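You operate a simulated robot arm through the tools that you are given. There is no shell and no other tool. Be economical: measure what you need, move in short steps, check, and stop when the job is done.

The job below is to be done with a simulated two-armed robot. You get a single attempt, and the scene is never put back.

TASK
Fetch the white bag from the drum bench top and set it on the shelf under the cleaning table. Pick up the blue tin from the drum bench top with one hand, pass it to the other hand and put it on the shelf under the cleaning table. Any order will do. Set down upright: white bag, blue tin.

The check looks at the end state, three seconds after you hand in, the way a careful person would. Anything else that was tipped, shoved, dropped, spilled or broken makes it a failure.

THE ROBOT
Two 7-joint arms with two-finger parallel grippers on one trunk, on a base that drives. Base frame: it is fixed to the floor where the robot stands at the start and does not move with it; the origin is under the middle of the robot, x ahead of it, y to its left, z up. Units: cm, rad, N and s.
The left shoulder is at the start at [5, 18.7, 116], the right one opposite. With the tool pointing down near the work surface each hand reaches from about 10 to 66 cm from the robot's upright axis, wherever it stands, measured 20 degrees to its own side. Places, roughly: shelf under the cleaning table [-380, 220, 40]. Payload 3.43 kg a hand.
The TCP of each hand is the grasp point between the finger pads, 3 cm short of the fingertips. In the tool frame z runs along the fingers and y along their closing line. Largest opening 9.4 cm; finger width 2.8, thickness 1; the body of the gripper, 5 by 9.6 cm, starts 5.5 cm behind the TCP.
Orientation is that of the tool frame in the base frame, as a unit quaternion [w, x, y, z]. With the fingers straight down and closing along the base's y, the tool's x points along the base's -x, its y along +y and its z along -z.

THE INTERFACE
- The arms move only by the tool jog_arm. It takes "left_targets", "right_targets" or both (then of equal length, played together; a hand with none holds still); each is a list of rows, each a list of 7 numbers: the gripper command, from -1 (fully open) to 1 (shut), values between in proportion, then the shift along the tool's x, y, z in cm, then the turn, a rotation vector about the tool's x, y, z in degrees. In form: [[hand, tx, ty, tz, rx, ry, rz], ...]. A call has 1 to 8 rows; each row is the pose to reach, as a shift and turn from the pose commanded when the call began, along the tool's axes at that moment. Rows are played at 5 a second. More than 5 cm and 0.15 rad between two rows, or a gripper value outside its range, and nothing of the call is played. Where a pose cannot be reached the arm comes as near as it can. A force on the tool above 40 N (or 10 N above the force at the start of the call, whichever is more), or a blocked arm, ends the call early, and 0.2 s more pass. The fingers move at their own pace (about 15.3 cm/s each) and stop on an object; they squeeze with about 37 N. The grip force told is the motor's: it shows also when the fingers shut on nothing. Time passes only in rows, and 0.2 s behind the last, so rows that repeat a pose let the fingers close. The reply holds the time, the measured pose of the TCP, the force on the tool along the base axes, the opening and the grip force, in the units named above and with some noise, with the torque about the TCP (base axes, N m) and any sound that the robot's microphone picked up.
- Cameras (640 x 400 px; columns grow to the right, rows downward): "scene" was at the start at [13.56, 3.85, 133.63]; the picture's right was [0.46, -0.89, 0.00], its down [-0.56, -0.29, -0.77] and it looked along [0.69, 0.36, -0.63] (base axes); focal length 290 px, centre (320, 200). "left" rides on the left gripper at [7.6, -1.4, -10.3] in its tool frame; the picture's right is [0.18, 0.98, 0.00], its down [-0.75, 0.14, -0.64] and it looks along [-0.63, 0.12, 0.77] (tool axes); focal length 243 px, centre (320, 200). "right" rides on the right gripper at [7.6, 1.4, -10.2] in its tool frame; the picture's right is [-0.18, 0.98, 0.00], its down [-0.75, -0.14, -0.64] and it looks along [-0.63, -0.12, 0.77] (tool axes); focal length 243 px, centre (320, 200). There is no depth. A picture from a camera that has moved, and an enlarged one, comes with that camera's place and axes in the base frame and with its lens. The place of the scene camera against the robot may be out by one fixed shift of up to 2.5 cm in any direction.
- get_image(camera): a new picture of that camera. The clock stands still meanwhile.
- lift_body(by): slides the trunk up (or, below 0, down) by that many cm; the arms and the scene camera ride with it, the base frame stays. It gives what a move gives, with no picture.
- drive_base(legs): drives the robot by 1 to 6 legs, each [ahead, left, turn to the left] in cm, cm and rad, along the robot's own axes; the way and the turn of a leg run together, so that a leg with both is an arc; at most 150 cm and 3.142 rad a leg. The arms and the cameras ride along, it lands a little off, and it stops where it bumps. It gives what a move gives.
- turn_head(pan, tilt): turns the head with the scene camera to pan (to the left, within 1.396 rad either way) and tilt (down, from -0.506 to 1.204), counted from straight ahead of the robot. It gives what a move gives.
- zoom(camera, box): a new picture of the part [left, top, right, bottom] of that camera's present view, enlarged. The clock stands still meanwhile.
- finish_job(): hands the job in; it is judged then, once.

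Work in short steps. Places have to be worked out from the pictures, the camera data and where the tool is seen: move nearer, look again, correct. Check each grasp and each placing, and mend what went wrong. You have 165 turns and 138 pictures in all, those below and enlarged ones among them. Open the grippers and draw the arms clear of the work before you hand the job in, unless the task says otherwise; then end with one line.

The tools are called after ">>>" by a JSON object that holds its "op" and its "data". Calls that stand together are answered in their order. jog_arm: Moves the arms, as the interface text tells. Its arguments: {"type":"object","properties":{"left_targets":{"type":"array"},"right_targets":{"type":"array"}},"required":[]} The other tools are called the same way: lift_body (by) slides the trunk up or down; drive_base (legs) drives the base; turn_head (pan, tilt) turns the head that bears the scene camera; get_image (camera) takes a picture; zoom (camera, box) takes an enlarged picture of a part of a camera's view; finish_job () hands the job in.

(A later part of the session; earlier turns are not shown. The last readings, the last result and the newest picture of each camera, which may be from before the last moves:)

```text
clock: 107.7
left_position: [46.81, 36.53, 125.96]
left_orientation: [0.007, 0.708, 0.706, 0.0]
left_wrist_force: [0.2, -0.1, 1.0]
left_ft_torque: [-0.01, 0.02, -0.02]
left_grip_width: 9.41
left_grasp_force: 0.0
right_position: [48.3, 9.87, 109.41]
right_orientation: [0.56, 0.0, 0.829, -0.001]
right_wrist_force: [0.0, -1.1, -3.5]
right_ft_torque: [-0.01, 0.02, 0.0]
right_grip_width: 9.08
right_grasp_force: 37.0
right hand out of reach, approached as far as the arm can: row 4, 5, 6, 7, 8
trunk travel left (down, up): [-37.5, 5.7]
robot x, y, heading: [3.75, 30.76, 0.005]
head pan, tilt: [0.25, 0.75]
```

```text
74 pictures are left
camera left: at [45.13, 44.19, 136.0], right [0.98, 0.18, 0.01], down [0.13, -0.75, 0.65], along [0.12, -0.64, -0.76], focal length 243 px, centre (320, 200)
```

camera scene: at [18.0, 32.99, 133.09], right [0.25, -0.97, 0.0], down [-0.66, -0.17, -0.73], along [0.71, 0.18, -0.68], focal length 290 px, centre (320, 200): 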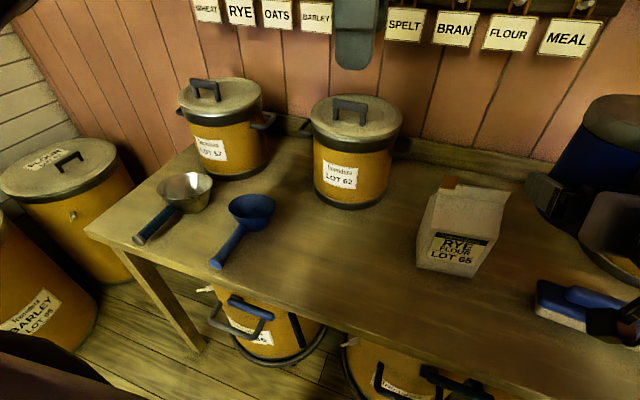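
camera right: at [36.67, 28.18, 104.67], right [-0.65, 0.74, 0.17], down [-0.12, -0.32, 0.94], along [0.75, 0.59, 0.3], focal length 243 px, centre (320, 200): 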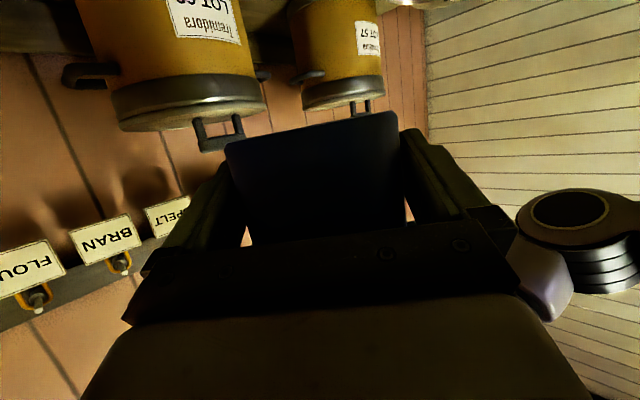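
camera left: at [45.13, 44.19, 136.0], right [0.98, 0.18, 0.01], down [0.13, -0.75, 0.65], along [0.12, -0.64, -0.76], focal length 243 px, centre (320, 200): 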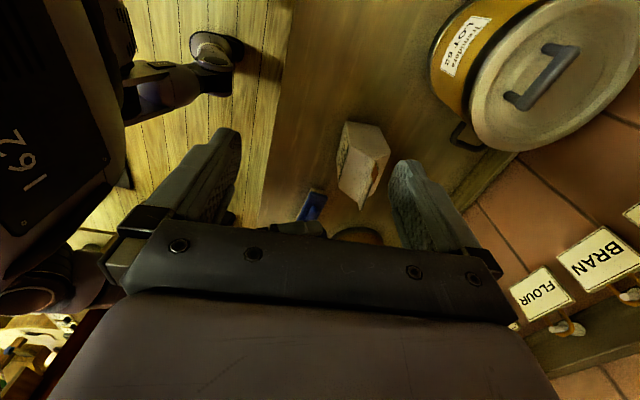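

The left now points right-side correctly. I pitch it 56° while moving it to about [62, 40, 112], and shift the right hand further right for room.

>>> {"op": "jog_arm", "data": {"left_targets": [[-1, 0.4, 1.9, 1.7, 0, -7, 0], [-1, 0.9, 3.8, 3.5, 0, -14, 0], [-1, 1.3, 5.6, 5.2, 0, -21, 0], [-1, 1.7, 7.5, 7, 0, -28, 0], [-1, 2.2, 9.4, 8.7, 0, -35, 0], [-1, 2.6, 11.2, 10.5, 0, -42, 0], [-1, 3, 13.1, 12.2, 0, -49, 0], [-1, 3.5, 15, 14, 0, -56, 0]], "right_targets": [[1, 0, -1.5, 0, 0, 0, 0], [1, 0, -3, 0, 0, 0, 0], [1, 0, -4.5, 0, 0, 0, 0], [1, 0, -6, 0, 0, 0, 0], [1, 0, -7.5, 0, 0, 0, 0], [1, 0, -9, 0, 0, 0, 0], [1, 0, -10.5, 0, 0, 0, 0], [1, 0, -12, 0, 0, 0, 0]]}}

>>> {"op": "get_image", "data": {"camera": "left"}}

>>> {"op": "get_image", "data": {"camera": "scene"}}

```text
clock: 109.5
left_position: [61.85, 39.93, 112.05]
left_orientation: [0.34, 0.623, 0.621, -0.332]
left_wrist_force: [-0.1, -0.1, -0.8]
left_ft_torque: [0.01, 0.04, 0.0]
left_grip_width: 9.41
left_grasp_force: 0.0
right_position: [48.28, -2.22, 109.46]
right_orientation: [0.559, -0.001, 0.829, 0.0]
right_wrist_force: [-0.7, 0.0, -3.4]
right_ft_torque: [-0.04, 0.04, 0.01]
right_grip_width: 9.12
right_grasp_force: 37.0
right hand out of reach, approached as far as the arm can: row 2, 3, 4
trunk travel left (down, up): [-37.5, 5.7]
robot x, y, heading: [3.86, 31.1, 0.009]
head pan, tilt: [0.25, 0.75]
```

```text
73 pictures are left
camera left: at [60.46, 52.6, 111.17], right [0.98, 0.1, -0.14], down [0.13, 0.12, 0.98], along [0.12, -0.99, 0.11], focal length 243 px, centre (320, 200)
```

left: 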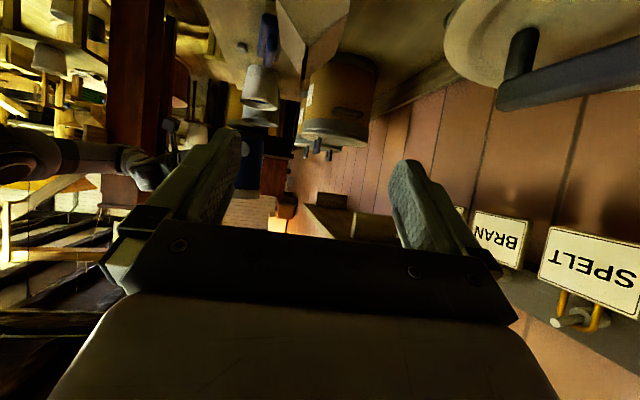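

```text
72 pictures are left
camera scene: at [18.01, 32.97, 133.09], right [0.25, -0.97, 0.0], down [-0.66, -0.17, -0.73], along [0.71, 0.18, -0.68], focal length 290 px, centre (320, 200)
```

scene: 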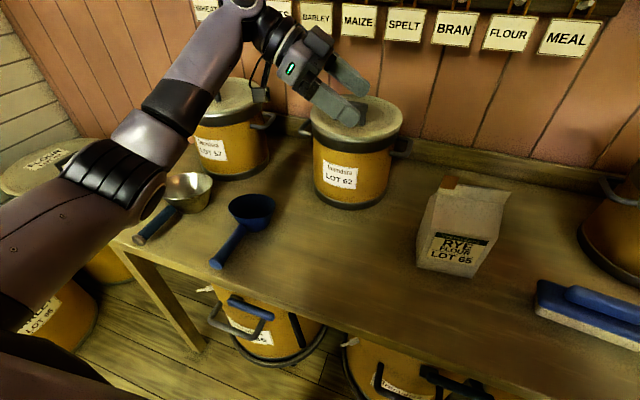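

The camera now looks level along −y, above the bag. I lower 15 cm to see the bag's side face directly.

>>> {"op": "jog_arm", "data": {"left_targets": [[-1, 3.1, 0, 2, 0, 0, 0], [-1, 6.2, 0, 4.1, 0, 0, 0], [-1, 9.4, 0, 6.1, 0, 0, 0], [-1, 12.5, -0.1, 8.2, 0, 0, 0], [-1, 12.5, -0.1, 8.2, 0, 0, 0]]}}

>>> {"op": "get_image", "data": {"camera": "left"}}

>>> {"op": "get_image", "data": {"camera": "scene"}}

```text
clock: 110.7
left_position: [62.07, 39.86, 97.0]
left_orientation: [0.339, 0.624, 0.621, -0.332]
left_wrist_force: [0.4, 0.0, 0.5]
left_ft_torque: [0.0, 0.0, -0.03]
left_grip_width: 9.43
left_grasp_force: 0.1
right_position: [48.35, -2.2, 109.38]
right_orientation: [0.559, -0.002, 0.829, 0.001]
right_wrist_force: [-0.4, 0.2, -4.4]
right_ft_torque: [0.0, 0.04, 0.0]
right_grip_width: 9.12
right_grasp_force: 37.8
trunk travel left (down, up): [-37.5, 5.7]
robot x, y, heading: [4.28, 31.05, 0.005]
head pan, tilt: [0.25, 0.75]
```

```text
71 pictures are left
camera left: at [60.48, 52.56, 96.22], right [0.98, 0.1, -0.14], down [0.13, 0.12, 0.98], along [0.12, -0.99, 0.11], focal length 243 px, centre (320, 200)
```

left: 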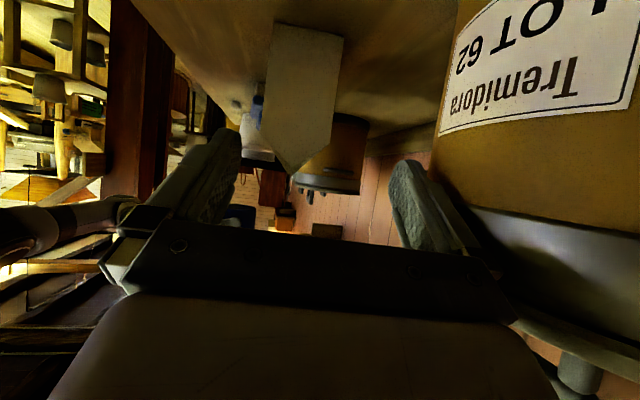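

```text
70 pictures are left
camera scene: at [17.98, 32.95, 133.09], right [0.25, -0.97, 0.0], down [-0.66, -0.17, -0.73], along [0.71, 0.18, -0.68], focal length 290 px, centre (320, 200)
```

scene: 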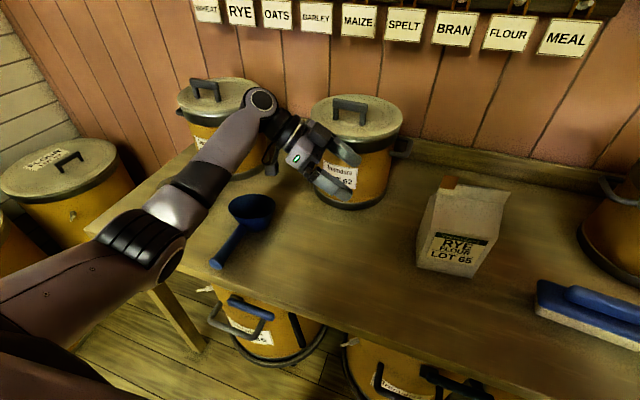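

The side face is clear: the bag spans x 56.4–64.2 (centre 60.3), with its eave at z≈92.3. I pitch 12° more (to 68°) and move to a standoff at about [60.3, 31, 94].

>>> {"op": "jog_arm", "data": {"left_targets": [[-1, -0.6, -0.5, 2.3, 0, -3, 0], [-1, -1.2, -0.9, 4.6, 0, -6, 0], [-1, -1.8, -1.4, 6.9, 0, -9, 0], [-1, -2.45, -1.85, 9.15, 0, -12, 0], [-1, -2.45, -1.85, 9.15, 0, -12, 0]]}}

>>> {"op": "get_image", "data": {"camera": "left"}}

>>> {"op": "zoom", "data": {"camera": "scene", "box": [260, 80, 540, 300]}}

```text
clock: 111.9
left_position: [60.04, 30.85, 94.11]
left_orientation: [0.402, 0.586, 0.582, -0.396]
left_wrist_force: [0.4, 0.1, -0.4]
left_ft_torque: [-0.02, 0.05, 0.0]
left_grip_width: 9.38
left_grasp_force: 0.1
right_position: [48.31, -2.08, 109.46]
right_orientation: [0.559, -0.001, 0.829, 0.0]
right_wrist_force: [1.0, -0.2, -3.0]
right_ft_torque: [0.0, -0.02, -0.02]
right_grip_width: 9.13
right_grasp_force: 36.8
trunk travel left (down, up): [-37.5, 5.7]
robot x, y, heading: [4.03, 30.81, -0.002]
head pan, tilt: [0.25, 0.75]
```

```text
69 pictures are left
camera left: at [58.67, 43.1, 90.55], right [0.98, 0.07, -0.16], down [0.13, 0.32, 0.94], along [0.11, -0.94, 0.31], focal length 243 px, centre (320, 200)
```

left: 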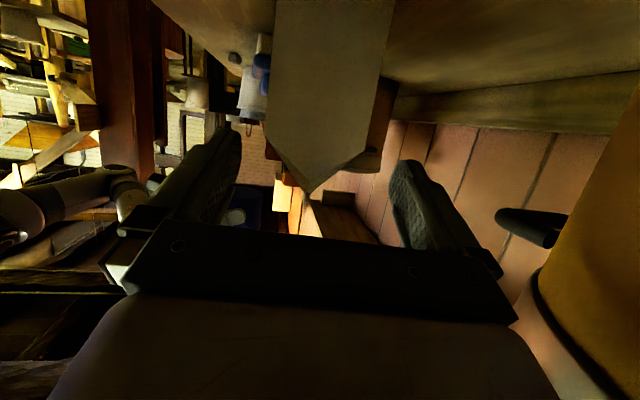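

```text
1.82 times, centred on (400, 190) of scene
camera zoom: at [17.98, 32.97, 133.09], right [0.25, -0.97, 0.0], down [-0.66, -0.17, -0.73], along [0.71, 0.18, -0.68], focal length 528 px, centre (174, 218)
```

zoom: 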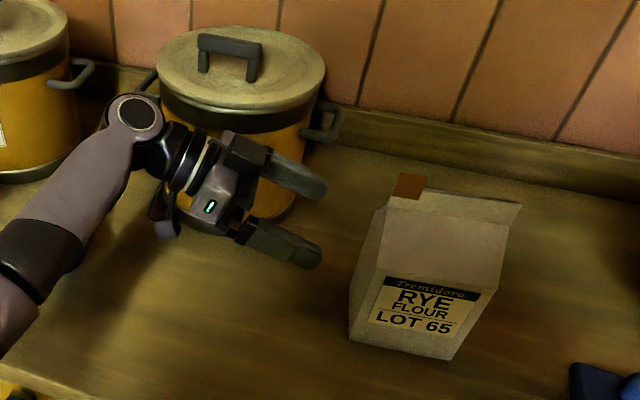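

The bag's centre is at x≈60.0, matching the tool. I advance 12 cm along the tool so the fingers straddle the bag.

>>> {"op": "jog_arm", "data": {"left_targets": [[-1, 0, 0, 2, 0, 0, 0], [-1, 0, 0, 4, 0, 0, 0], [-1, 0, 0, 6, 0, 0, 0], [-1, 0, 0, 8, 0, 0, 0], [-1, 0, 0, 10, 0, 0, 0], [-1, 0, 0, 11.5, 0, 0, 0], [-1, 0, 0, 11.5, 0, 0, 0]]}}

>>> {"op": "get_image", "data": {"camera": "left"}}

>>> {"op": "zoom", "data": {"camera": "scene", "box": [300, 100, 560, 300]}}

```text
clock: 113.5
left_position: [60.15, 20.07, 89.97]
left_orientation: [0.402, 0.587, 0.581, -0.396]
left_wrist_force: [0.1, 0.2, -0.6]
left_ft_torque: [-0.02, -0.01, 0.03]
left_grip_width: 9.41
left_grasp_force: 0.0
right_position: [48.19, -2.21, 109.4]
right_orientation: [0.559, 0.0, 0.829, -0.001]
right_wrist_force: [-1.0, -0.6, -4.7]
right_ft_torque: [0.01, 0.0, 0.0]
right_grip_width: 9.1
right_grasp_force: 37.1
trunk travel left (down, up): [-37.5, 5.7]
robot x, y, heading: [4.28, 30.77, 0.002]
head pan, tilt: [0.25, 0.75]
```

```text
67 pictures are left
camera left: at [58.68, 32.37, 86.47], right [0.98, 0.07, -0.16], down [0.13, 0.32, 0.94], along [0.11, -0.94, 0.31], focal length 243 px, centre (320, 200)
```

left: 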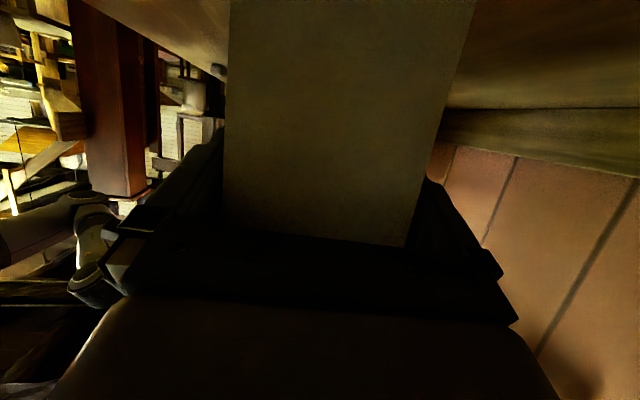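

```text
2.00 times, centred on (430, 200) of scene
camera zoom: at [17.99, 32.96, 133.09], right [0.25, -0.97, 0.0], down [-0.66, -0.17, -0.73], along [0.71, 0.18, -0.68], focal length 580 px, centre (100, 200)
```

zoom: 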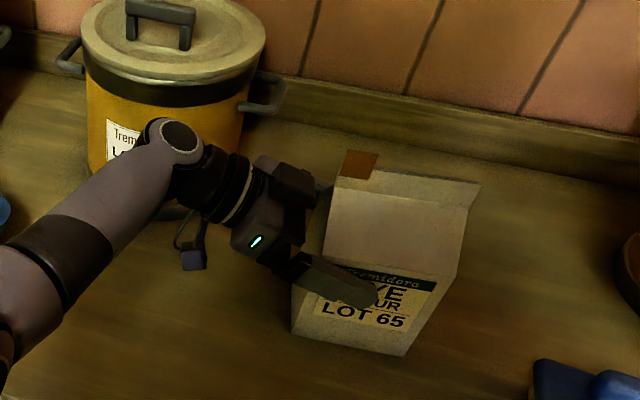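

The fingers straddle the bag below its eave with no contact. I close and let the fingers settle.

>>> {"op": "jog_arm", "data": {"left_targets": [[0.2, 0, 0, 0, 0, 0, 0], [1, 0, 0, 0, 0, 0, 0], [1, 0, 0, 0, 0, 0, 0], [1, 0, 0, 0, 0, 0, 0], [1, 0, 0, 0, 0, 0, 0]]}}

>>> {"op": "zoom", "data": {"camera": "scene", "box": [300, 100, 560, 300]}}

```text
clock: 114.7
left_position: [60.05, 20.06, 90.1]
left_orientation: [0.401, 0.587, 0.582, -0.396]
left_wrist_force: [0.4, -2.0, 1.4]
left_ft_torque: [0.01, 0.16, 0.09]
left_grip_width: 9.05
left_grasp_force: 36.9
right_position: [48.3, -2.11, 109.57]
right_orientation: [0.559, -0.001, 0.829, 0.0]
right_wrist_force: [0.4, -0.4, -4.3]
right_ft_torque: [0.0, 0.04, 0.02]
right_grip_width: 9.11
right_grasp_force: 37.2
trunk travel left (down, up): [-37.5, 5.7]
robot x, y, heading: [4.02, 31.03, 0.001]
head pan, tilt: [0.25, 0.75]
```

```text
2.00 times, centred on (430, 200) of scene
camera zoom: at [17.98, 32.94, 133.09], right [0.25, -0.97, 0.0], down [-0.66, -0.17, -0.73], along [0.71, 0.18, -0.68], focal length 580 px, centre (100, 200)
```

zoom: 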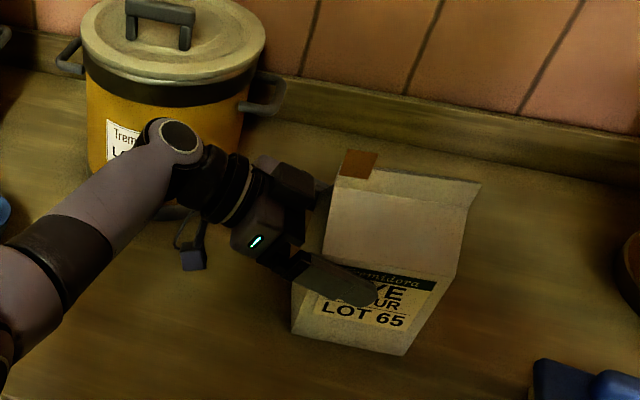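

The fingers stopped at 9.05 cm with 37 N, so the bag bulges more than its edges suggest. I do a slow 2 cm lift test.

>>> {"op": "jog_arm", "data": {"left_targets": [[1, -0.3, 0, -0.1, 0, 0, 0], [1, -0.6, 0, -0.25, 0, 0, 0], [1, -0.93, 0, -0.37, 0, 0, 0], [1, -1.4, 0, -0.56, 0, 0, 0], [1, -1.86, 0, -0.75, 0, 0, 0], [1, -1.86, 0, -0.75, 0, 0, 0]]}}

>>> {"op": "zoom", "data": {"camera": "scene", "box": [300, 100, 560, 300]}}

>>> {"op": "get_image", "data": {"camera": "left"}}

```text
clock: 116.1
left_position: [60.03, 20.26, 91.9]
left_orientation: [0.401, 0.586, 0.582, -0.396]
left_wrist_force: [-0.1, 0.6, -4.7]
left_ft_torque: [0.14, -0.01, -0.03]
left_grip_width: 9.03
left_grasp_force: 36.6
right_position: [48.4, -2.19, 109.48]
right_orientation: [0.559, -0.002, 0.829, 0.001]
right_wrist_force: [-0.2, -0.2, -4.2]
right_ft_torque: [-0.01, 0.03, -0.05]
right_grip_width: 9.11
right_grasp_force: 37.1
trunk travel left (down, up): [-37.5, 5.7]
robot x, y, heading: [3.78, 30.97, 0.005]
head pan, tilt: [0.25, 0.75]
```

```text
2.00 times, centred on (430, 200) of scene
camera zoom: at [18.03, 32.95, 133.09], right [0.25, -0.97, 0.0], down [-0.66, -0.17, -0.73], along [0.71, 0.18, -0.68], focal length 580 px, centre (100, 200)
```

zoom: 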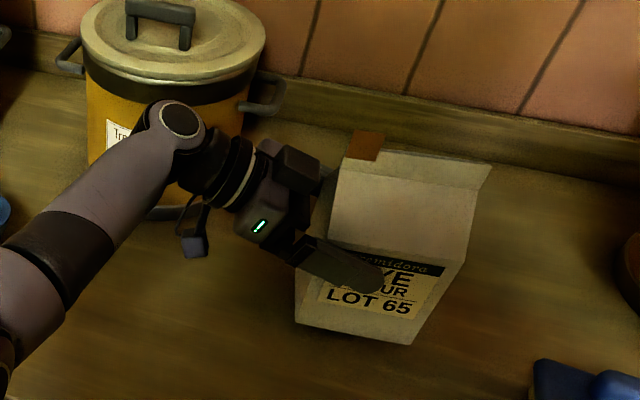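

```text
63 pictures are left
camera left: at [58.67, 32.42, 88.43], right [0.98, 0.07, -0.16], down [0.13, 0.32, 0.94], along [0.11, -0.94, 0.31], focal length 243 px, centre (320, 200)
```

left: 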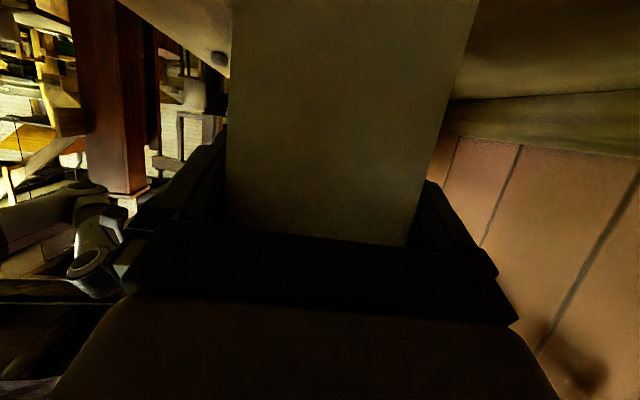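

The bag comes up cleanly (4.7 N, no slip). I lift it 14 cm more, gently, and verify.

>>> {"op": "jog_arm", "data": {"left_targets": [[1, -0.9, 0, -0.4, 0, 0, 0], [1, -2.3, 0, -0.9, 0, 0, 0], [1, -4.2, 0, -1.7, 0, 0, 0], [1, -6.5, 0, -2.6, 0, 0, 0], [1, -8.8, 0, -3.6, 0, 0, 0], [1, -11, 0, -4.4, 0, 0, 0], [1, -12.5, 0, -5, 0, 0, 0], [1, -13, 0, -5.2, 0, 0, 0]]}}

>>> {"op": "get_image", "data": {"camera": "scene"}}

>>> {"op": "get_image", "data": {"camera": "left"}}

```text
clock: 117.9
left_position: [59.98, 20.26, 105.93]
left_orientation: [0.401, 0.586, 0.582, -0.396]
left_wrist_force: [1.0, 0.3, -4.7]
left_ft_torque: [0.14, -0.01, 0.0]
left_grip_width: 9.02
left_grasp_force: 36.9
right_position: [48.25, -2.16, 109.39]
right_orientation: [0.559, -0.001, 0.829, 0.0]
right_wrist_force: [-0.4, 0.2, -2.4]
right_ft_torque: [0.0, 0.02, -0.04]
right_grip_width: 9.11
right_grasp_force: 36.7
trunk travel left (down, up): [-37.5, 5.7]
robot x, y, heading: [3.96, 30.79, 0.001]
head pan, tilt: [0.25, 0.75]
```

```text
62 pictures are left
camera scene: at [18.02, 32.95, 133.09], right [0.25, -0.97, 0.0], down [-0.66, -0.17, -0.73], along [0.71, 0.18, -0.68], focal length 290 px, centre (320, 200)
```

scene: 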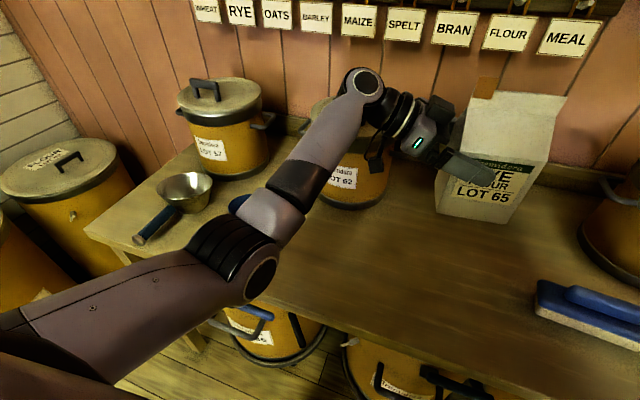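

```text
61 pictures are left
camera left: at [58.53, 32.52, 102.47], right [0.98, 0.07, -0.16], down [0.13, 0.32, 0.94], along [0.11, -0.94, 0.31], focal length 243 px, centre (320, 200)
```

left: 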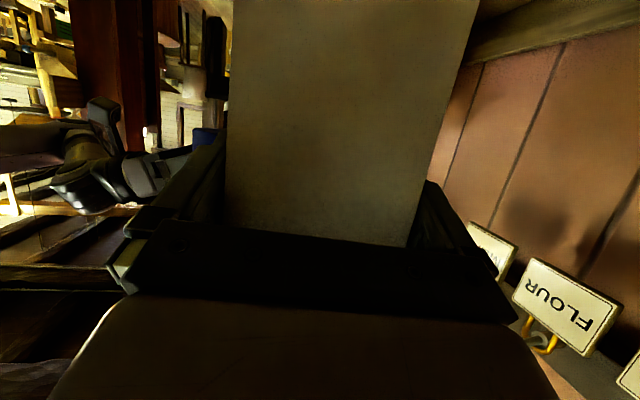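

Both objects are held firmly. I back off, turn left to face the wall, and strafe along the aisle to the cleaning table.

>>> {"op": "drive_base", "data": {"legs": [[-25, 0, 0], [-10, 32, 0], [0, 0, 1.57], [0, 100, 0], [0, 100, 0], [0, 110, 0]]}}

>>> {"op": "turn_head", "data": {"pan": 0.1, "tilt": 0.6}}

>>> {"op": "get_image", "data": {"camera": "scene"}}

```text
clock: 140.2
left_position: [-331.47, 115.03, 105.83]
left_orientation: [0.564, -0.004, 0.826, 0.009]
left_wrist_force: [0.3, -0.7, -4.6]
left_ft_torque: [0.02, 0.11, 0.01]
left_grip_width: 9.02
left_grasp_force: 36.9
right_position: [-308.94, 103.63, 109.4]
right_orientation: [-0.393, 0.591, -0.581, -0.398]
right_wrist_force: [-0.7, 0.5, -3.5]
right_ft_torque: [-0.03, -0.01, -0.02]
right_grip_width: 9.08
right_grasp_force: 36.9
trunk travel left (down, up): [-37.5, 5.7]
robot x, y, heading: [-341.14, 58.8, 1.587]
head pan, tilt: [0.25, 0.75]
```

```text
clock: 140.9
left_position: [-331.59, 115.05, 105.85]
left_orientation: [0.563, -0.003, 0.827, 0.008]
left_wrist_force: [0.5, 0.6, -4.0]
left_ft_torque: [0.04, 0.12, 0.0]
left_grip_width: 9.03
left_grasp_force: 36.7
right_position: [-308.94, 103.75, 109.36]
right_orientation: [-0.391, 0.592, -0.581, -0.399]
right_wrist_force: [-0.4, 0.2, -3.9]
right_ft_torque: [-0.04, -0.01, 0.0]
right_grip_width: 9.12
right_grasp_force: 36.9
trunk travel left (down, up): [-37.5, 5.7]
robot x, y, heading: [-341.2, 58.67, 1.583]
head pan, tilt: [0.099, 0.6]
```

```text
60 pictures are left
camera scene: at [-342.37, 73.42, 134.37], right [0.99, 0.12, 0.0], down [0.07, -0.56, -0.82], along [-0.1, 0.82, -0.57], focal length 290 px, centre (320, 200)
```

scene: 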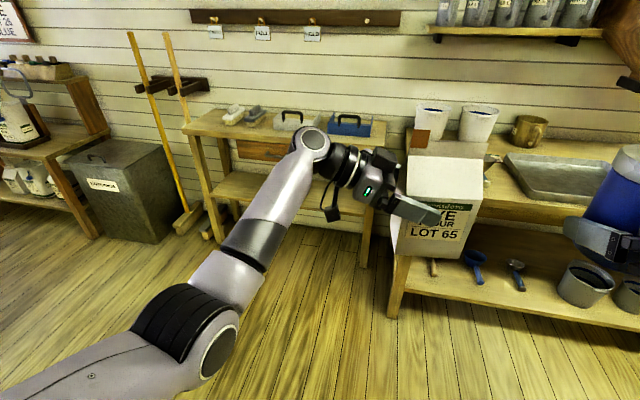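

I am facing the table. The bag hand still points right; I yaw it 45° left (first half of 90°) while shifting it to the robot's left, in open space.

>>> {"op": "jog_arm", "data": {"left_targets": [[1, 0.9, -0.3, -2.3, -6.95, 0, -2.8], [1, 1.8, -0.6, -4.7, -13.9, 0, -5.6], [1, 2.7, -0.9, -7, -20.9, 0, -8.4], [1, 3.7, -1.2, -9.3, -27.8, 0, -11.2], [1, 4.6, -1.5, -11.7, -34.8, 0, -14], [1, 5.5, -1.8, -14, -41.7, 0, -16.8], [1, 5.5, -1.8, -14, -41.7, 0, -16.8]]}}

>>> {"op": "get_image", "data": {"camera": "scene"}}

```text
clock: 142.5
left_position: [-346.59, 112.93, 105.98]
left_orientation: [0.52, -0.322, 0.76, 0.22]
left_wrist_force: [-0.3, 0.2, -5.3]
left_ft_torque: [-0.11, 0.1, -0.01]
left_grip_width: 9.01
left_grasp_force: 36.5
right_position: [-308.94, 103.72, 109.35]
right_orientation: [-0.392, 0.591, -0.581, -0.398]
right_wrist_force: [0.0, 0.1, -3.2]
right_ft_torque: [-0.05, 0.01, -0.04]
right_grip_width: 9.08
right_grasp_force: 36.9
trunk travel left (down, up): [-37.5, 5.7]
robot x, y, heading: [-341.51, 58.67, 1.589]
head pan, tilt: [0.099, 0.6]
```

```text
59 pictures are left
camera scene: at [-342.36, 73.43, 134.37], right [0.99, 0.12, 0.0], down [0.07, -0.56, -0.82], along [-0.1, 0.82, -0.57], focal length 290 px, centre (320, 200)
```

scene: 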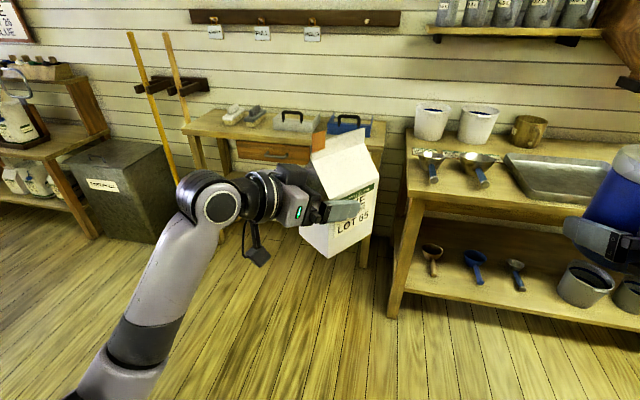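

That works well. I do the second half of the yaw so the bag hand points straight ahead.

>>> {"op": "jog_arm", "data": {"left_targets": [[1, 0.6, 1.3, -1.6, -7, 0, -2.7], [1, 1.3, 2.6, -3.3, -14, 0, -5.4], [1, 1.9, 4, -4.9, -21, 0, -8.1], [1, 2.5, 5.3, -6.5, -27.9, 0, -10.8], [1, 3.2, 6.6, -8.2, -34.9, 0, -13.5], [1, 3.8, 7.9, -9.8, -41.9, 0, -16.2], [1, 3.8, 7.9, -9.8, -41.9, 0, -16.2]]}}

>>> {"op": "get_image", "data": {"camera": "scene"}}

```text
clock: 144.1
left_position: [-359.61, 111.02, 105.82]
left_orientation: [-0.397, 0.587, -0.579, -0.403]
left_wrist_force: [0.3, -1.6, -4.7]
left_ft_torque: [-0.14, -0.03, -0.01]
left_grip_width: 9.05
left_grasp_force: 36.9
right_position: [-308.8, 103.77, 109.39]
right_orientation: [-0.393, 0.591, -0.581, -0.398]
right_wrist_force: [-0.3, -0.8, -4.4]
right_ft_torque: [-0.02, -0.01, -0.03]
right_grip_width: 9.07
right_grasp_force: 37.6
trunk travel left (down, up): [-37.5, 5.7]
robot x, y, heading: [-341.67, 58.67, 1.586]
head pan, tilt: [0.099, 0.6]
```

```text
58 pictures are left
camera scene: at [-342.38, 73.42, 134.37], right [0.99, 0.12, 0.0], down [0.07, -0.56, -0.82], along [-0.1, 0.82, -0.57], focal length 290 px, centre (320, 200)
```

scene: 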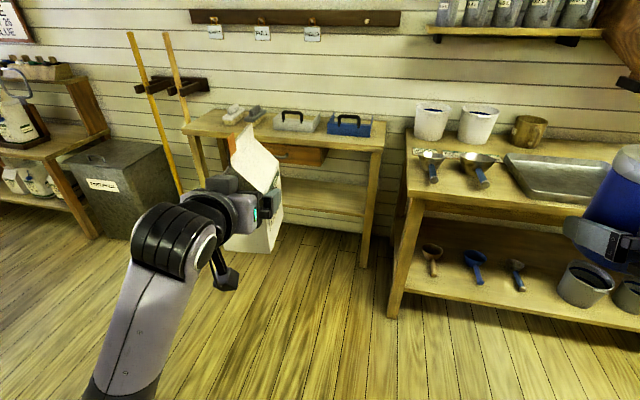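

Both hands point forward. I lower the trunk fully in the open floor and look at the shelf from lower down.

>>> {"op": "lift_body", "data": {"by": -37}}

>>> {"op": "turn_head", "data": {"pan": 0.1, "tilt": 0.35}}

>>> {"op": "get_image", "data": {"camera": "scene"}}

```text
clock: 147.7
left_position: [-359.55, 111.06, 68.8]
left_orientation: [-0.397, 0.587, -0.58, -0.403]
left_wrist_force: [0.6, 0.1, -4.5]
left_ft_torque: [-0.12, 0.0, -0.02]
left_grip_width: 9.04
left_grasp_force: 36.8
right_position: [-308.95, 103.59, 72.37]
right_orientation: [-0.392, 0.591, -0.581, -0.398]
right_wrist_force: [-0.2, 0.3, -3.4]
right_ft_torque: [-0.01, 0.04, -0.05]
right_grip_width: 9.07
right_grasp_force: 36.9
trunk travel left (down, up): [-0.5, 42.7]
robot x, y, heading: [-341.6, 59.05, 1.588]
head pan, tilt: [0.099, 0.6]
```

```text
clock: 148.4
left_position: [-359.4, 110.99, 68.73]
left_orientation: [-0.397, 0.587, -0.579, -0.403]
left_wrist_force: [-1.1, -0.7, -4.9]
left_ft_torque: [-0.16, 0.0, 0.02]
left_grip_width: 9.03
left_grasp_force: 36.7
right_position: [-309.04, 103.67, 72.41]
right_orientation: [-0.392, 0.592, -0.581, -0.398]
right_wrist_force: [-0.3, 0.1, -3.3]
right_ft_torque: [0.0, 0.03, 0.02]
right_grip_width: 9.09
right_grasp_force: 37.1
trunk travel left (down, up): [-0.5, 42.7]
robot x, y, heading: [-341.42, 58.86, 1.591]
head pan, tilt: [0.099, 0.351]
```

```text
57 pictures are left
camera scene: at [-342.44, 73.87, 99.64], right [0.99, 0.12, 0.0], down [0.04, -0.34, -0.94], along [-0.11, 0.93, -0.34], focal length 290 px, centre (320, 200)
```

scene: 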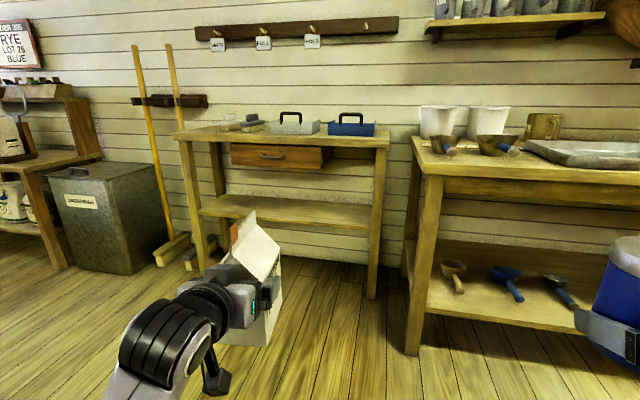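

From here: the shelf front edge runs from [−334, 197] to [−423, 209] (table turned about 8°), the drawer underside is at z≈68, and a neighbouring table stands at x > −324. I lower the bag hand to shelf height, then align to heading 1.434, sidestep left and go partway ahead.

>>> {"op": "jog_arm", "data": {"left_targets": [[1, 2.5, 0, 1, 0, 0, 0], [1, 5.1, 0, 2.1, 0, 0, 0], [1, 7.7, 0, 3.1, 0, 0, 0], [1, 10.2, 0, 4.1, 0, 0, 0], [1, 12.8, 0, 5.2, 0, 0, 0], [1, 15.3, 0, 6.2, 0, 0, 0]]}}

>>> {"op": "drive_base", "data": {"legs": [[0, 0, -0.157], [0, 48, 0], [55, 0, 0]]}}

>>> {"op": "get_image", "data": {"camera": "scene"}}

```text
clock: 150.0
left_position: [-364.27, 111.96, 51.87]
left_orientation: [0.362, -0.571, 0.589, 0.443]
left_wrist_force: [1.2, 0.3, -5.0]
left_ft_torque: [-0.14, -0.03, 0.02]
left_grip_width: 9.02
left_grasp_force: 36.7
right_position: [-308.97, 103.62, 71.98]
right_orientation: [-0.391, 0.592, -0.582, -0.396]
right_wrist_force: [0.6, -0.3, -4.3]
right_ft_torque: [-0.08, 0.03, -0.01]
right_grip_width: 9.08
right_grasp_force: 37.7
trunk travel left (down, up): [-0.5, 42.7]
robot x, y, heading: [-341.19, 58.65, 1.588]
head pan, tilt: [0.099, 0.351]
stopped in row 6 (left hand): the arm was blocked; the commanded pose is now the measured one
```

```text
clock: 156.3
left_position: [-395.92, 175.49, 52.4]
left_orientation: [0.396, -0.524, 0.629, 0.416]
left_wrist_force: [0.5, -0.4, -4.4]
left_ft_torque: [-0.13, 0.0, -0.03]
left_grip_width: 9.02
left_grasp_force: 37.5
right_position: [-342.71, 158.97, 72.34]
right_orientation: [0.421, -0.546, 0.624, 0.367]
right_wrist_force: [0.0, -0.1, -3.0]
right_ft_torque: [-0.02, -0.04, 0.02]
right_grip_width: 9.07
right_grasp_force: 37.0
trunk travel left (down, up): [-0.5, 42.7]
robot x, y, heading: [-381.23, 119.73, 1.434]
head pan, tilt: [0.099, 0.351]
```

```text
56 pictures are left
camera scene: at [-380.31, 134.63, 99.65], right [1.0, -0.03, 0.0], down [-0.01, -0.34, -0.94], along [0.03, 0.94, -0.34], focal length 290 px, centre (320, 200)
```

scene: 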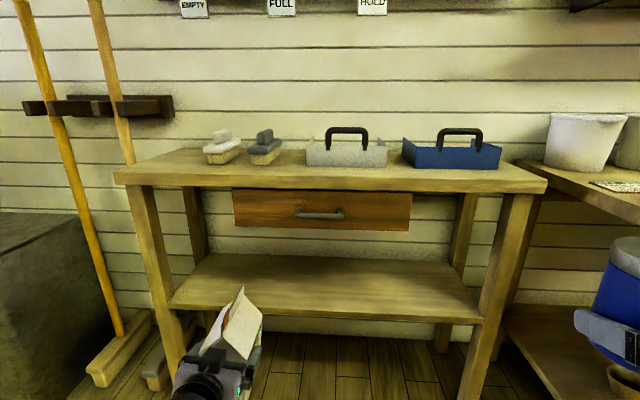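

The last step of lowering was blocked by the robot's own posture, which tilted the bag about 6°. I level it again while moving the hand forward and a bit to the right, where the arm has more room.

>>> {"op": "jog_arm", "data": {"left_targets": [[1, -0.9, -1, 1, 0, 0.5, -1.6], [1, -1.8, -2, 2, 0, 1, -3.3], [1, -2.6, -3, 2.9, 0, 1.5, -5], [1, -3.5, -4, 3.9, 0, 2, -6.6], [1, -3.5, -4, 3.9, 0, 2, -6.6]]}}

>>> {"op": "turn_head", "data": {"pan": 0.3, "tilt": 0.75}}

>>> {"op": "get_image", "data": {"camera": "scene"}}

```text
clock: 157.3
left_position: [-397.68, 179.99, 51.52]
left_orientation: [0.346, -0.545, 0.627, 0.436]
left_wrist_force: [-0.6, -0.4, -3.9]
left_ft_torque: [-0.13, -0.03, 0.0]
left_grip_width: 9.02
left_grasp_force: 37.1
right_position: [-342.71, 159.0, 72.4]
right_orientation: [0.42, -0.547, 0.624, 0.366]
right_wrist_force: [-1.3, -0.5, -3.6]
right_ft_torque: [-0.05, -0.03, -0.04]
right_grip_width: 9.05
right_grasp_force: 36.7
trunk travel left (down, up): [-0.5, 42.7]
robot x, y, heading: [-381.31, 119.6, 1.436]
head pan, tilt: [0.099, 0.351]
stopped in row 5 (left hand): the arm was blocked; the commanded pose is now the measured one
```

```text
clock: 158.2
left_position: [-397.61, 179.92, 51.84]
left_orientation: [0.348, -0.544, 0.627, 0.437]
left_wrist_force: [0.7, -0.6, -5.1]
left_ft_torque: [-0.1, -0.03, -0.01]
left_grip_width: 9.02
left_grasp_force: 37.4
right_position: [-342.81, 159.05, 72.46]
right_orientation: [0.422, -0.546, 0.624, 0.366]
right_wrist_force: [0.6, -0.1, -3.0]
right_ft_torque: [-0.03, 0.0, 0.0]
right_grip_width: 9.1
right_grasp_force: 37.5
trunk travel left (down, up): [-0.5, 42.7]
robot x, y, heading: [-381.23, 119.3, 1.434]
head pan, tilt: [0.3, 0.75]
```

```text
55 pictures are left
camera scene: at [-382.06, 133.52, 96.09], right [0.99, 0.17, 0.0], down [0.11, -0.67, -0.73], along [-0.12, 0.72, -0.68], focal length 290 px, centre (320, 200)
```

scene: 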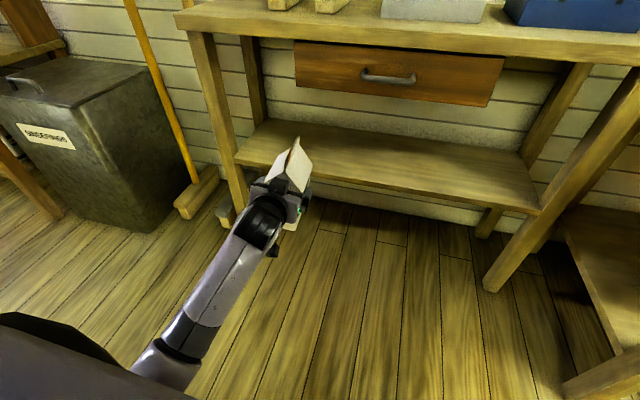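

The arm is physically blocked somewhere and the bag is leaning about 10°. I look down-left to see where the elbow touches.

>>> {"op": "turn_head", "data": {"pan": 0.9, "tilt": 1.0}}

>>> {"op": "get_image", "data": {"camera": "scene"}}

>>> {"op": "get_image", "data": {"camera": "left"}}

```text
clock: 159.2
left_position: [-397.8, 180.04, 51.93]
left_orientation: [0.349, -0.544, 0.625, 0.438]
left_wrist_force: [0.2, -0.1, -3.7]
left_ft_torque: [-0.13, 0.02, 0.04]
left_grip_width: 9.05
left_grasp_force: 36.9
right_position: [-342.66, 159.06, 72.4]
right_orientation: [0.421, -0.547, 0.624, 0.366]
right_wrist_force: [0.0, 0.5, -3.5]
right_ft_torque: [-0.02, 0.02, -0.01]
right_grip_width: 9.11
right_grasp_force: 37.6
trunk travel left (down, up): [-0.5, 42.7]
robot x, y, heading: [-381.22, 119.7, 1.434]
head pan, tilt: [0.901, 1.0]
```

```text
54 pictures are left
camera scene: at [-385.51, 130.35, 94.17], right [0.72, 0.69, 0.0], down [0.58, -0.61, -0.54], along [-0.37, 0.39, -0.84], focal length 290 px, centre (320, 200)
```

scene: 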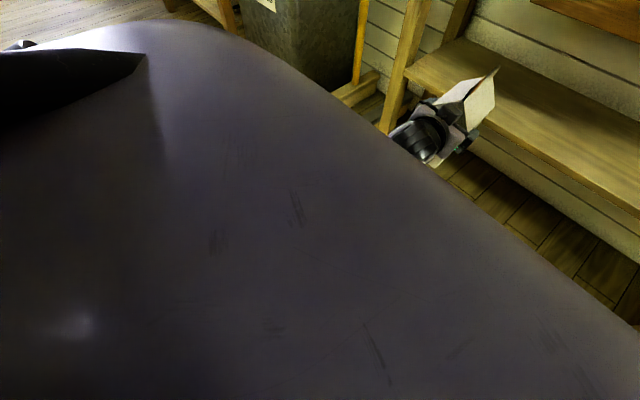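

```text
53 pictures are left
camera left: at [-397.29, 167.55, 48.45], right [-1.0, -0.04, 0.0], down [0.01, -0.31, 0.95], along [-0.04, 0.95, 0.31], focal length 243 px, centre (320, 200)
```

left: 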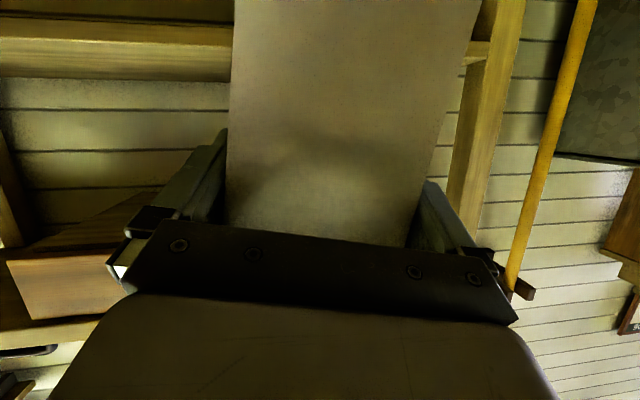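

The elbow is jammed against the robot's own body at this short reach. I back the base 12 cm, then raise and extend the left arm to free the elbow and bring the bag upright again.

>>> {"op": "drive_base", "data": {"legs": [[-12, 0, 0]]}}

>>> {"op": "jog_arm", "data": {"left_targets": [[1, -3, -0.5, 0.5, 0, 0, 0], [1, -6, -1, 1.5, 1.9, -0.3, -1.3], [1, -9, -2, 3, 3.8, -0.5, -2.6], [1, -12, -3, 5, 5.7, -0.8, -3.9], [1, -14, -4, 6.6, 7.6, -1, -5.1], [1, -15.2, -4.7, 8.2, 9.5, -1.3, -6.4], [1, -15.2, -4.7, 8.2, 9.5, -1.3, -6.4]]}}

```text
clock: 160.4
left_position: [-399.35, 168.11, 51.98]
left_orientation: [0.348, -0.544, 0.626, 0.437]
left_wrist_force: [-0.1, 0.3, -4.3]
left_ft_torque: [-0.15, -0.06, 0.02]
left_grip_width: 9.03
left_grasp_force: 37.2
right_position: [-344.35, 147.29, 72.4]
right_orientation: [0.421, -0.546, 0.625, 0.365]
right_wrist_force: [0.4, -0.2, -3.6]
right_ft_torque: [-0.07, -0.01, 0.03]
right_grip_width: 9.07
right_grasp_force: 36.9
trunk travel left (down, up): [-0.5, 42.7]
robot x, y, heading: [-383.25, 107.73, 1.433]
head pan, tilt: [0.901, 1.0]
```

```text
clock: 162.0
left_position: [-392.44, 181.44, 61.87]
left_orientation: [0.422, -0.542, 0.625, 0.371]
left_wrist_force: [0.9, -0.5, -4.1]
left_ft_torque: [-0.1, -0.01, 0.02]
left_grip_width: 9.08
left_grasp_force: 37.4
right_position: [-344.32, 147.24, 72.45]
right_orientation: [0.421, -0.546, 0.625, 0.367]
right_wrist_force: [-0.1, 0.4, -3.6]
right_ft_torque: [-0.04, 0.01, 0.0]
right_grip_width: 9.07
right_grasp_force: 37.1
trunk travel left (down, up): [-0.5, 42.7]
robot x, y, heading: [-383.05, 107.6, 1.442]
head pan, tilt: [0.901, 1.0]
```

The bag is upright again with the arm extended. I lower it 10 cm at this reach and watch for blocking.

>>> {"op": "jog_arm", "data": {"left_targets": [[1, 1.9, 0, 0.8, 0, 0, 0], [1, 3.9, 0, 1.6, 0, 0, 0], [1, 5.8, 0, 2.3, 0, 0, 0], [1, 7.7, 0, 3.1, 0, 0, 0], [1, 9.4, 0, 3.8, 0, 0, 0], [1, 9.4, 0, 3.8, 0, 0, 0]]}}

>>> {"op": "turn_head", "data": {"pan": 0.15, "tilt": 0.5}}

>>> {"op": "get_image", "data": {"camera": "scene"}}

```text
clock: 163.4
left_position: [-392.43, 181.38, 51.67]
left_orientation: [0.421, -0.542, 0.625, 0.372]
left_wrist_force: [0.5, 0.1, -4.1]
left_ft_torque: [-0.12, 0.0, 0.02]
left_grip_width: 9.04
left_grasp_force: 36.6
right_position: [-344.18, 147.09, 72.26]
right_orientation: [0.421, -0.546, 0.625, 0.367]
right_wrist_force: [-0.3, -0.8, -3.5]
right_ft_torque: [-0.03, 0.01, 0.03]
right_grip_width: 9.08
right_grasp_force: 36.8
trunk travel left (down, up): [-0.5, 42.7]
robot x, y, heading: [-383.0, 107.84, 1.434]
head pan, tilt: [0.901, 1.0]
```

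```text
clock: 164.5
left_position: [-392.52, 181.43, 51.8]
left_orientation: [0.422, -0.542, 0.626, 0.371]
left_wrist_force: [-0.5, -0.2, -4.9]
left_ft_torque: [-0.13, 0.0, 0.02]
left_grip_width: 9.03
left_grasp_force: 37.5
right_position: [-344.24, 147.23, 72.41]
right_orientation: [0.42, -0.546, 0.625, 0.367]
right_wrist_force: [-0.7, -0.5, -3.5]
right_ft_torque: [-0.03, -0.03, 0.0]
right_grip_width: 9.07
right_grasp_force: 37.3
trunk travel left (down, up): [-0.5, 42.7]
robot x, y, heading: [-383.04, 107.93, 1.442]
head pan, tilt: [0.15, 0.499]
```

```text
52 pictures are left
camera scene: at [-382.27, 122.64, 98.27], right [1.0, 0.02, 0.0], down [0.01, -0.48, -0.88], along [-0.02, 0.88, -0.48], focal length 290 px, centre (320, 200)
```

scene: 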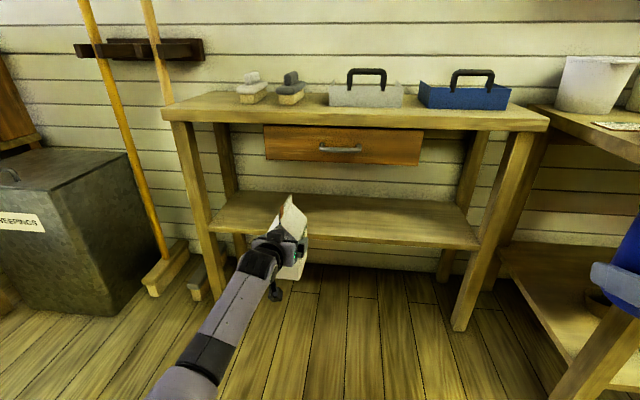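

The lowering worked at this reach. I raise 1.5 cm for margin, drive 20 cm ahead and check the bag against the shelf.

>>> {"op": "jog_arm", "data": {"left_targets": [[1, -0.7, 0, -0.3, 0, 0, 0], [1, -1.4, 0, -0.6, 0, 0, 0]]}}

>>> {"op": "drive_base", "data": {"legs": [[15, 0, 0]]}}

>>> {"op": "get_image", "data": {"camera": "scene"}}

>>> {"op": "get_image", "data": {"camera": "left"}}

```text
clock: 165.1
left_position: [-392.54, 181.38, 53.29]
left_orientation: [0.422, -0.542, 0.626, 0.37]
left_wrist_force: [-0.4, 0.3, -3.1]
left_ft_torque: [-0.1, 0.06, 0.0]
left_grip_width: 9.01
left_grasp_force: 37.2
right_position: [-344.22, 147.26, 72.25]
right_orientation: [0.421, -0.545, 0.625, 0.367]
right_wrist_force: [0.5, -0.7, -4.4]
right_ft_torque: [-0.02, 0.05, 0.03]
right_grip_width: 9.07
right_grasp_force: 37.1
trunk travel left (down, up): [-0.5, 42.7]
robot x, y, heading: [-383.18, 107.62, 1.439]
head pan, tilt: [0.15, 0.499]
```

```text
clock: 166.5
left_position: [-390.37, 196.17, 53.26]
left_orientation: [0.422, -0.541, 0.626, 0.37]
left_wrist_force: [0.1, 0.2, -4.0]
left_ft_torque: [-0.1, 0.01, -0.01]
left_grip_width: 9.0
left_grasp_force: 37.4
right_position: [-342.23, 162.09, 72.44]
right_orientation: [0.421, -0.546, 0.624, 0.368]
right_wrist_force: [1.1, 0.2, -3.7]
right_ft_torque: [-0.07, -0.01, -0.01]
right_grip_width: 9.03
right_grasp_force: 37.0
trunk travel left (down, up): [-0.5, 42.7]
robot x, y, heading: [-380.9, 122.47, 1.438]
head pan, tilt: [0.15, 0.499]
```

```text
51 pictures are left
camera scene: at [-380.28, 137.45, 98.28], right [1.0, 0.02, 0.0], down [0.01, -0.48, -0.88], along [-0.01, 0.88, -0.48], focal length 290 px, centre (320, 200)
```

scene: 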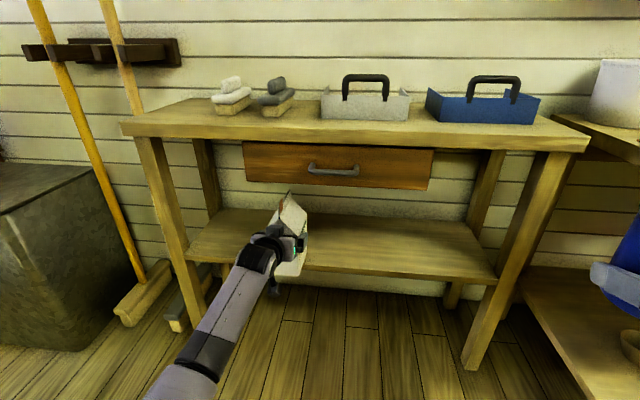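

```text
50 pictures are left
camera left: at [-390.86, 183.76, 49.87], right [-0.98, 0.07, -0.16], down [-0.18, -0.3, 0.94], along [0.02, 0.95, 0.3], focal length 243 px, centre (320, 200)
```

left: 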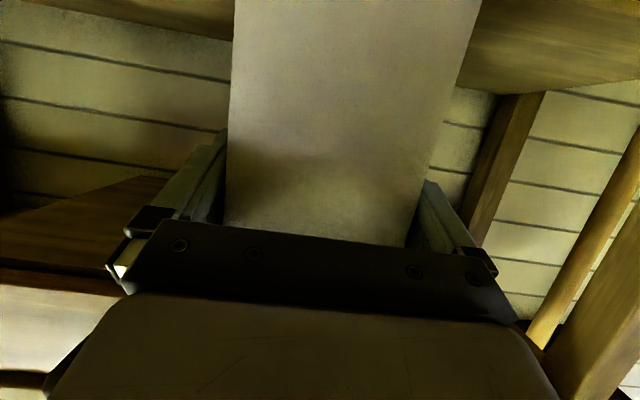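

The bag is just short of the shelf edge and about 3 cm above it. I drive the remaining 16 cm ahead.

>>> {"op": "drive_base", "data": {"legs": [[16, 0, 0]]}}

>>> {"op": "get_image", "data": {"camera": "scene"}}

>>> {"op": "get_image", "data": {"camera": "left"}}

```text
clock: 167.9
left_position: [-388.38, 212.04, 53.19]
left_orientation: [0.421, -0.543, 0.625, 0.371]
left_wrist_force: [1.2, -0.5, -3.8]
left_ft_torque: [-0.12, 0.02, -0.02]
left_grip_width: 9.02
left_grasp_force: 37.2
right_position: [-340.14, 177.95, 72.28]
right_orientation: [0.421, -0.546, 0.624, 0.367]
right_wrist_force: [0.2, 0.4, -3.6]
right_ft_torque: [-0.01, -0.02, -0.04]
right_grip_width: 9.05
right_grasp_force: 36.9
trunk travel left (down, up): [-0.5, 42.7]
robot x, y, heading: [-378.88, 138.4, 1.437]
head pan, tilt: [0.15, 0.499]
```

```text
49 pictures are left
camera scene: at [-378.16, 153.28, 98.28], right [1.0, 0.02, 0.0], down [0.01, -0.48, -0.88], along [-0.01, 0.88, -0.48], focal length 290 px, centre (320, 200)
```

scene: 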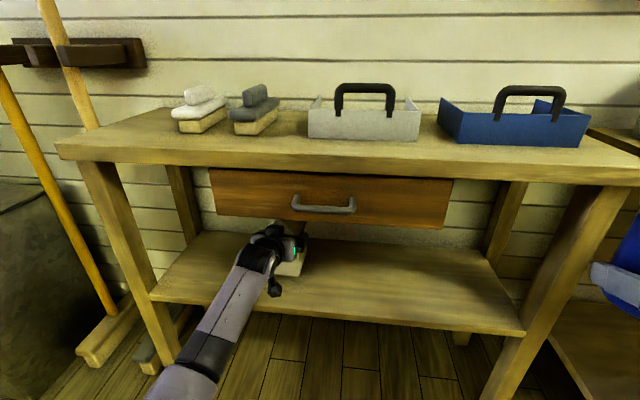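

```text
48 pictures are left
camera left: at [-388.77, 199.57, 49.85], right [-0.98, 0.07, -0.16], down [-0.18, -0.3, 0.94], along [0.02, 0.95, 0.3], focal length 243 px, centre (320, 200)
```

left: 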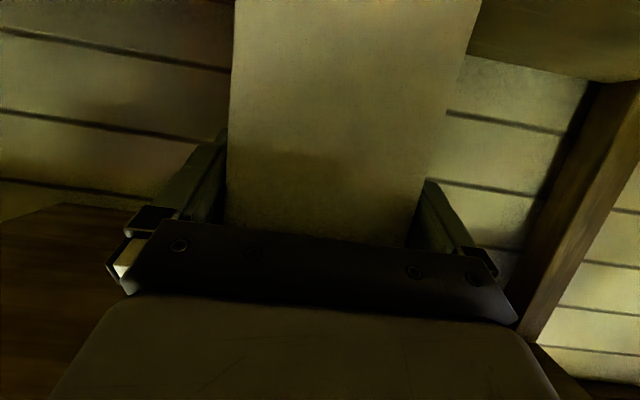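

The bag is inside over the shelf, clear of its edge. I lower it slowly until contact.

>>> {"op": "jog_arm", "data": {"left_targets": [[1, 0.93, 0, 0.37, 0, 0, 0], [1, 1.6, 0, 0.64, 0, 0, 0], [1, 2.2, 0, 0.9, 0, 0, 0], [1, 2.6, 0, 1.05, 0, 0, 0], [1, 2.9, 0, 1.17, 0, 0, 0]]}}

```text
clock: 169.1
left_position: [-388.47, 212.07, 50.12]
left_orientation: [0.422, -0.541, 0.625, 0.371]
left_wrist_force: [-0.8, -1.3, -2.0]
left_ft_torque: [-0.04, -0.11, -0.02]
left_grip_width: 9.04
left_grasp_force: 37.4
right_position: [-340.16, 177.83, 72.35]
right_orientation: [0.42, -0.546, 0.625, 0.367]
right_wrist_force: [0.0, 0.2, -3.7]
right_ft_torque: [-0.04, -0.01, 0.02]
right_grip_width: 9.06
right_grasp_force: 37.0
trunk travel left (down, up): [-0.5, 42.7]
robot x, y, heading: [-379.05, 138.2, 1.438]
head pan, tilt: [0.15, 0.499]
```

Force fell from −4 to −2 N, so it is just touching. I lower 2 mm at a time.

>>> {"op": "jog_arm", "data": {"left_targets": [[1, 0.15, 0, 0.06, 0, 0, 0], [1, 0.28, 0, 0.11, 0, 0, 0], [1, 0.28, 0, 0.11, 0, 0, 0]]}}

>>> {"op": "zoom", "data": {"camera": "scene", "box": [180, 180, 380, 320]}}

```text
clock: 169.9
left_position: [-388.41, 212.1, 50.24]
left_orientation: [0.424, -0.54, 0.624, 0.372]
left_wrist_force: [-2.7, -1.9, 7.0]
left_ft_torque: [0.46, -0.38, 0.06]
left_grip_width: 9.04
left_grasp_force: 37.3
right_position: [-340.14, 177.8, 72.47]
right_orientation: [0.42, -0.546, 0.625, 0.367]
right_wrist_force: [-0.1, -0.4, -3.2]
right_ft_torque: [-0.02, 0.0, 0.0]
right_grip_width: 9.1
right_grasp_force: 37.1
trunk travel left (down, up): [-0.5, 42.7]
robot x, y, heading: [-378.97, 138.58, 1.434]
head pan, tilt: [0.15, 0.499]
```

```text
2.86 times, centred on (280, 250) of scene
camera zoom: at [-378.16, 153.19, 98.31], right [1.0, 0.02, 0.0], down [0.01, -0.48, -0.88], along [-0.02, 0.88, -0.48], focal length 829 px, centre (434, 57)
```

zoom: 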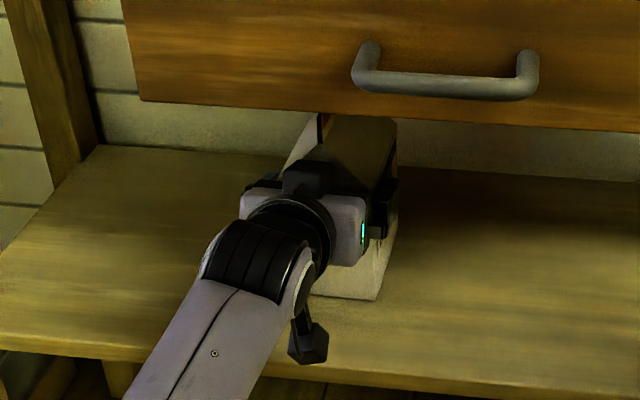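

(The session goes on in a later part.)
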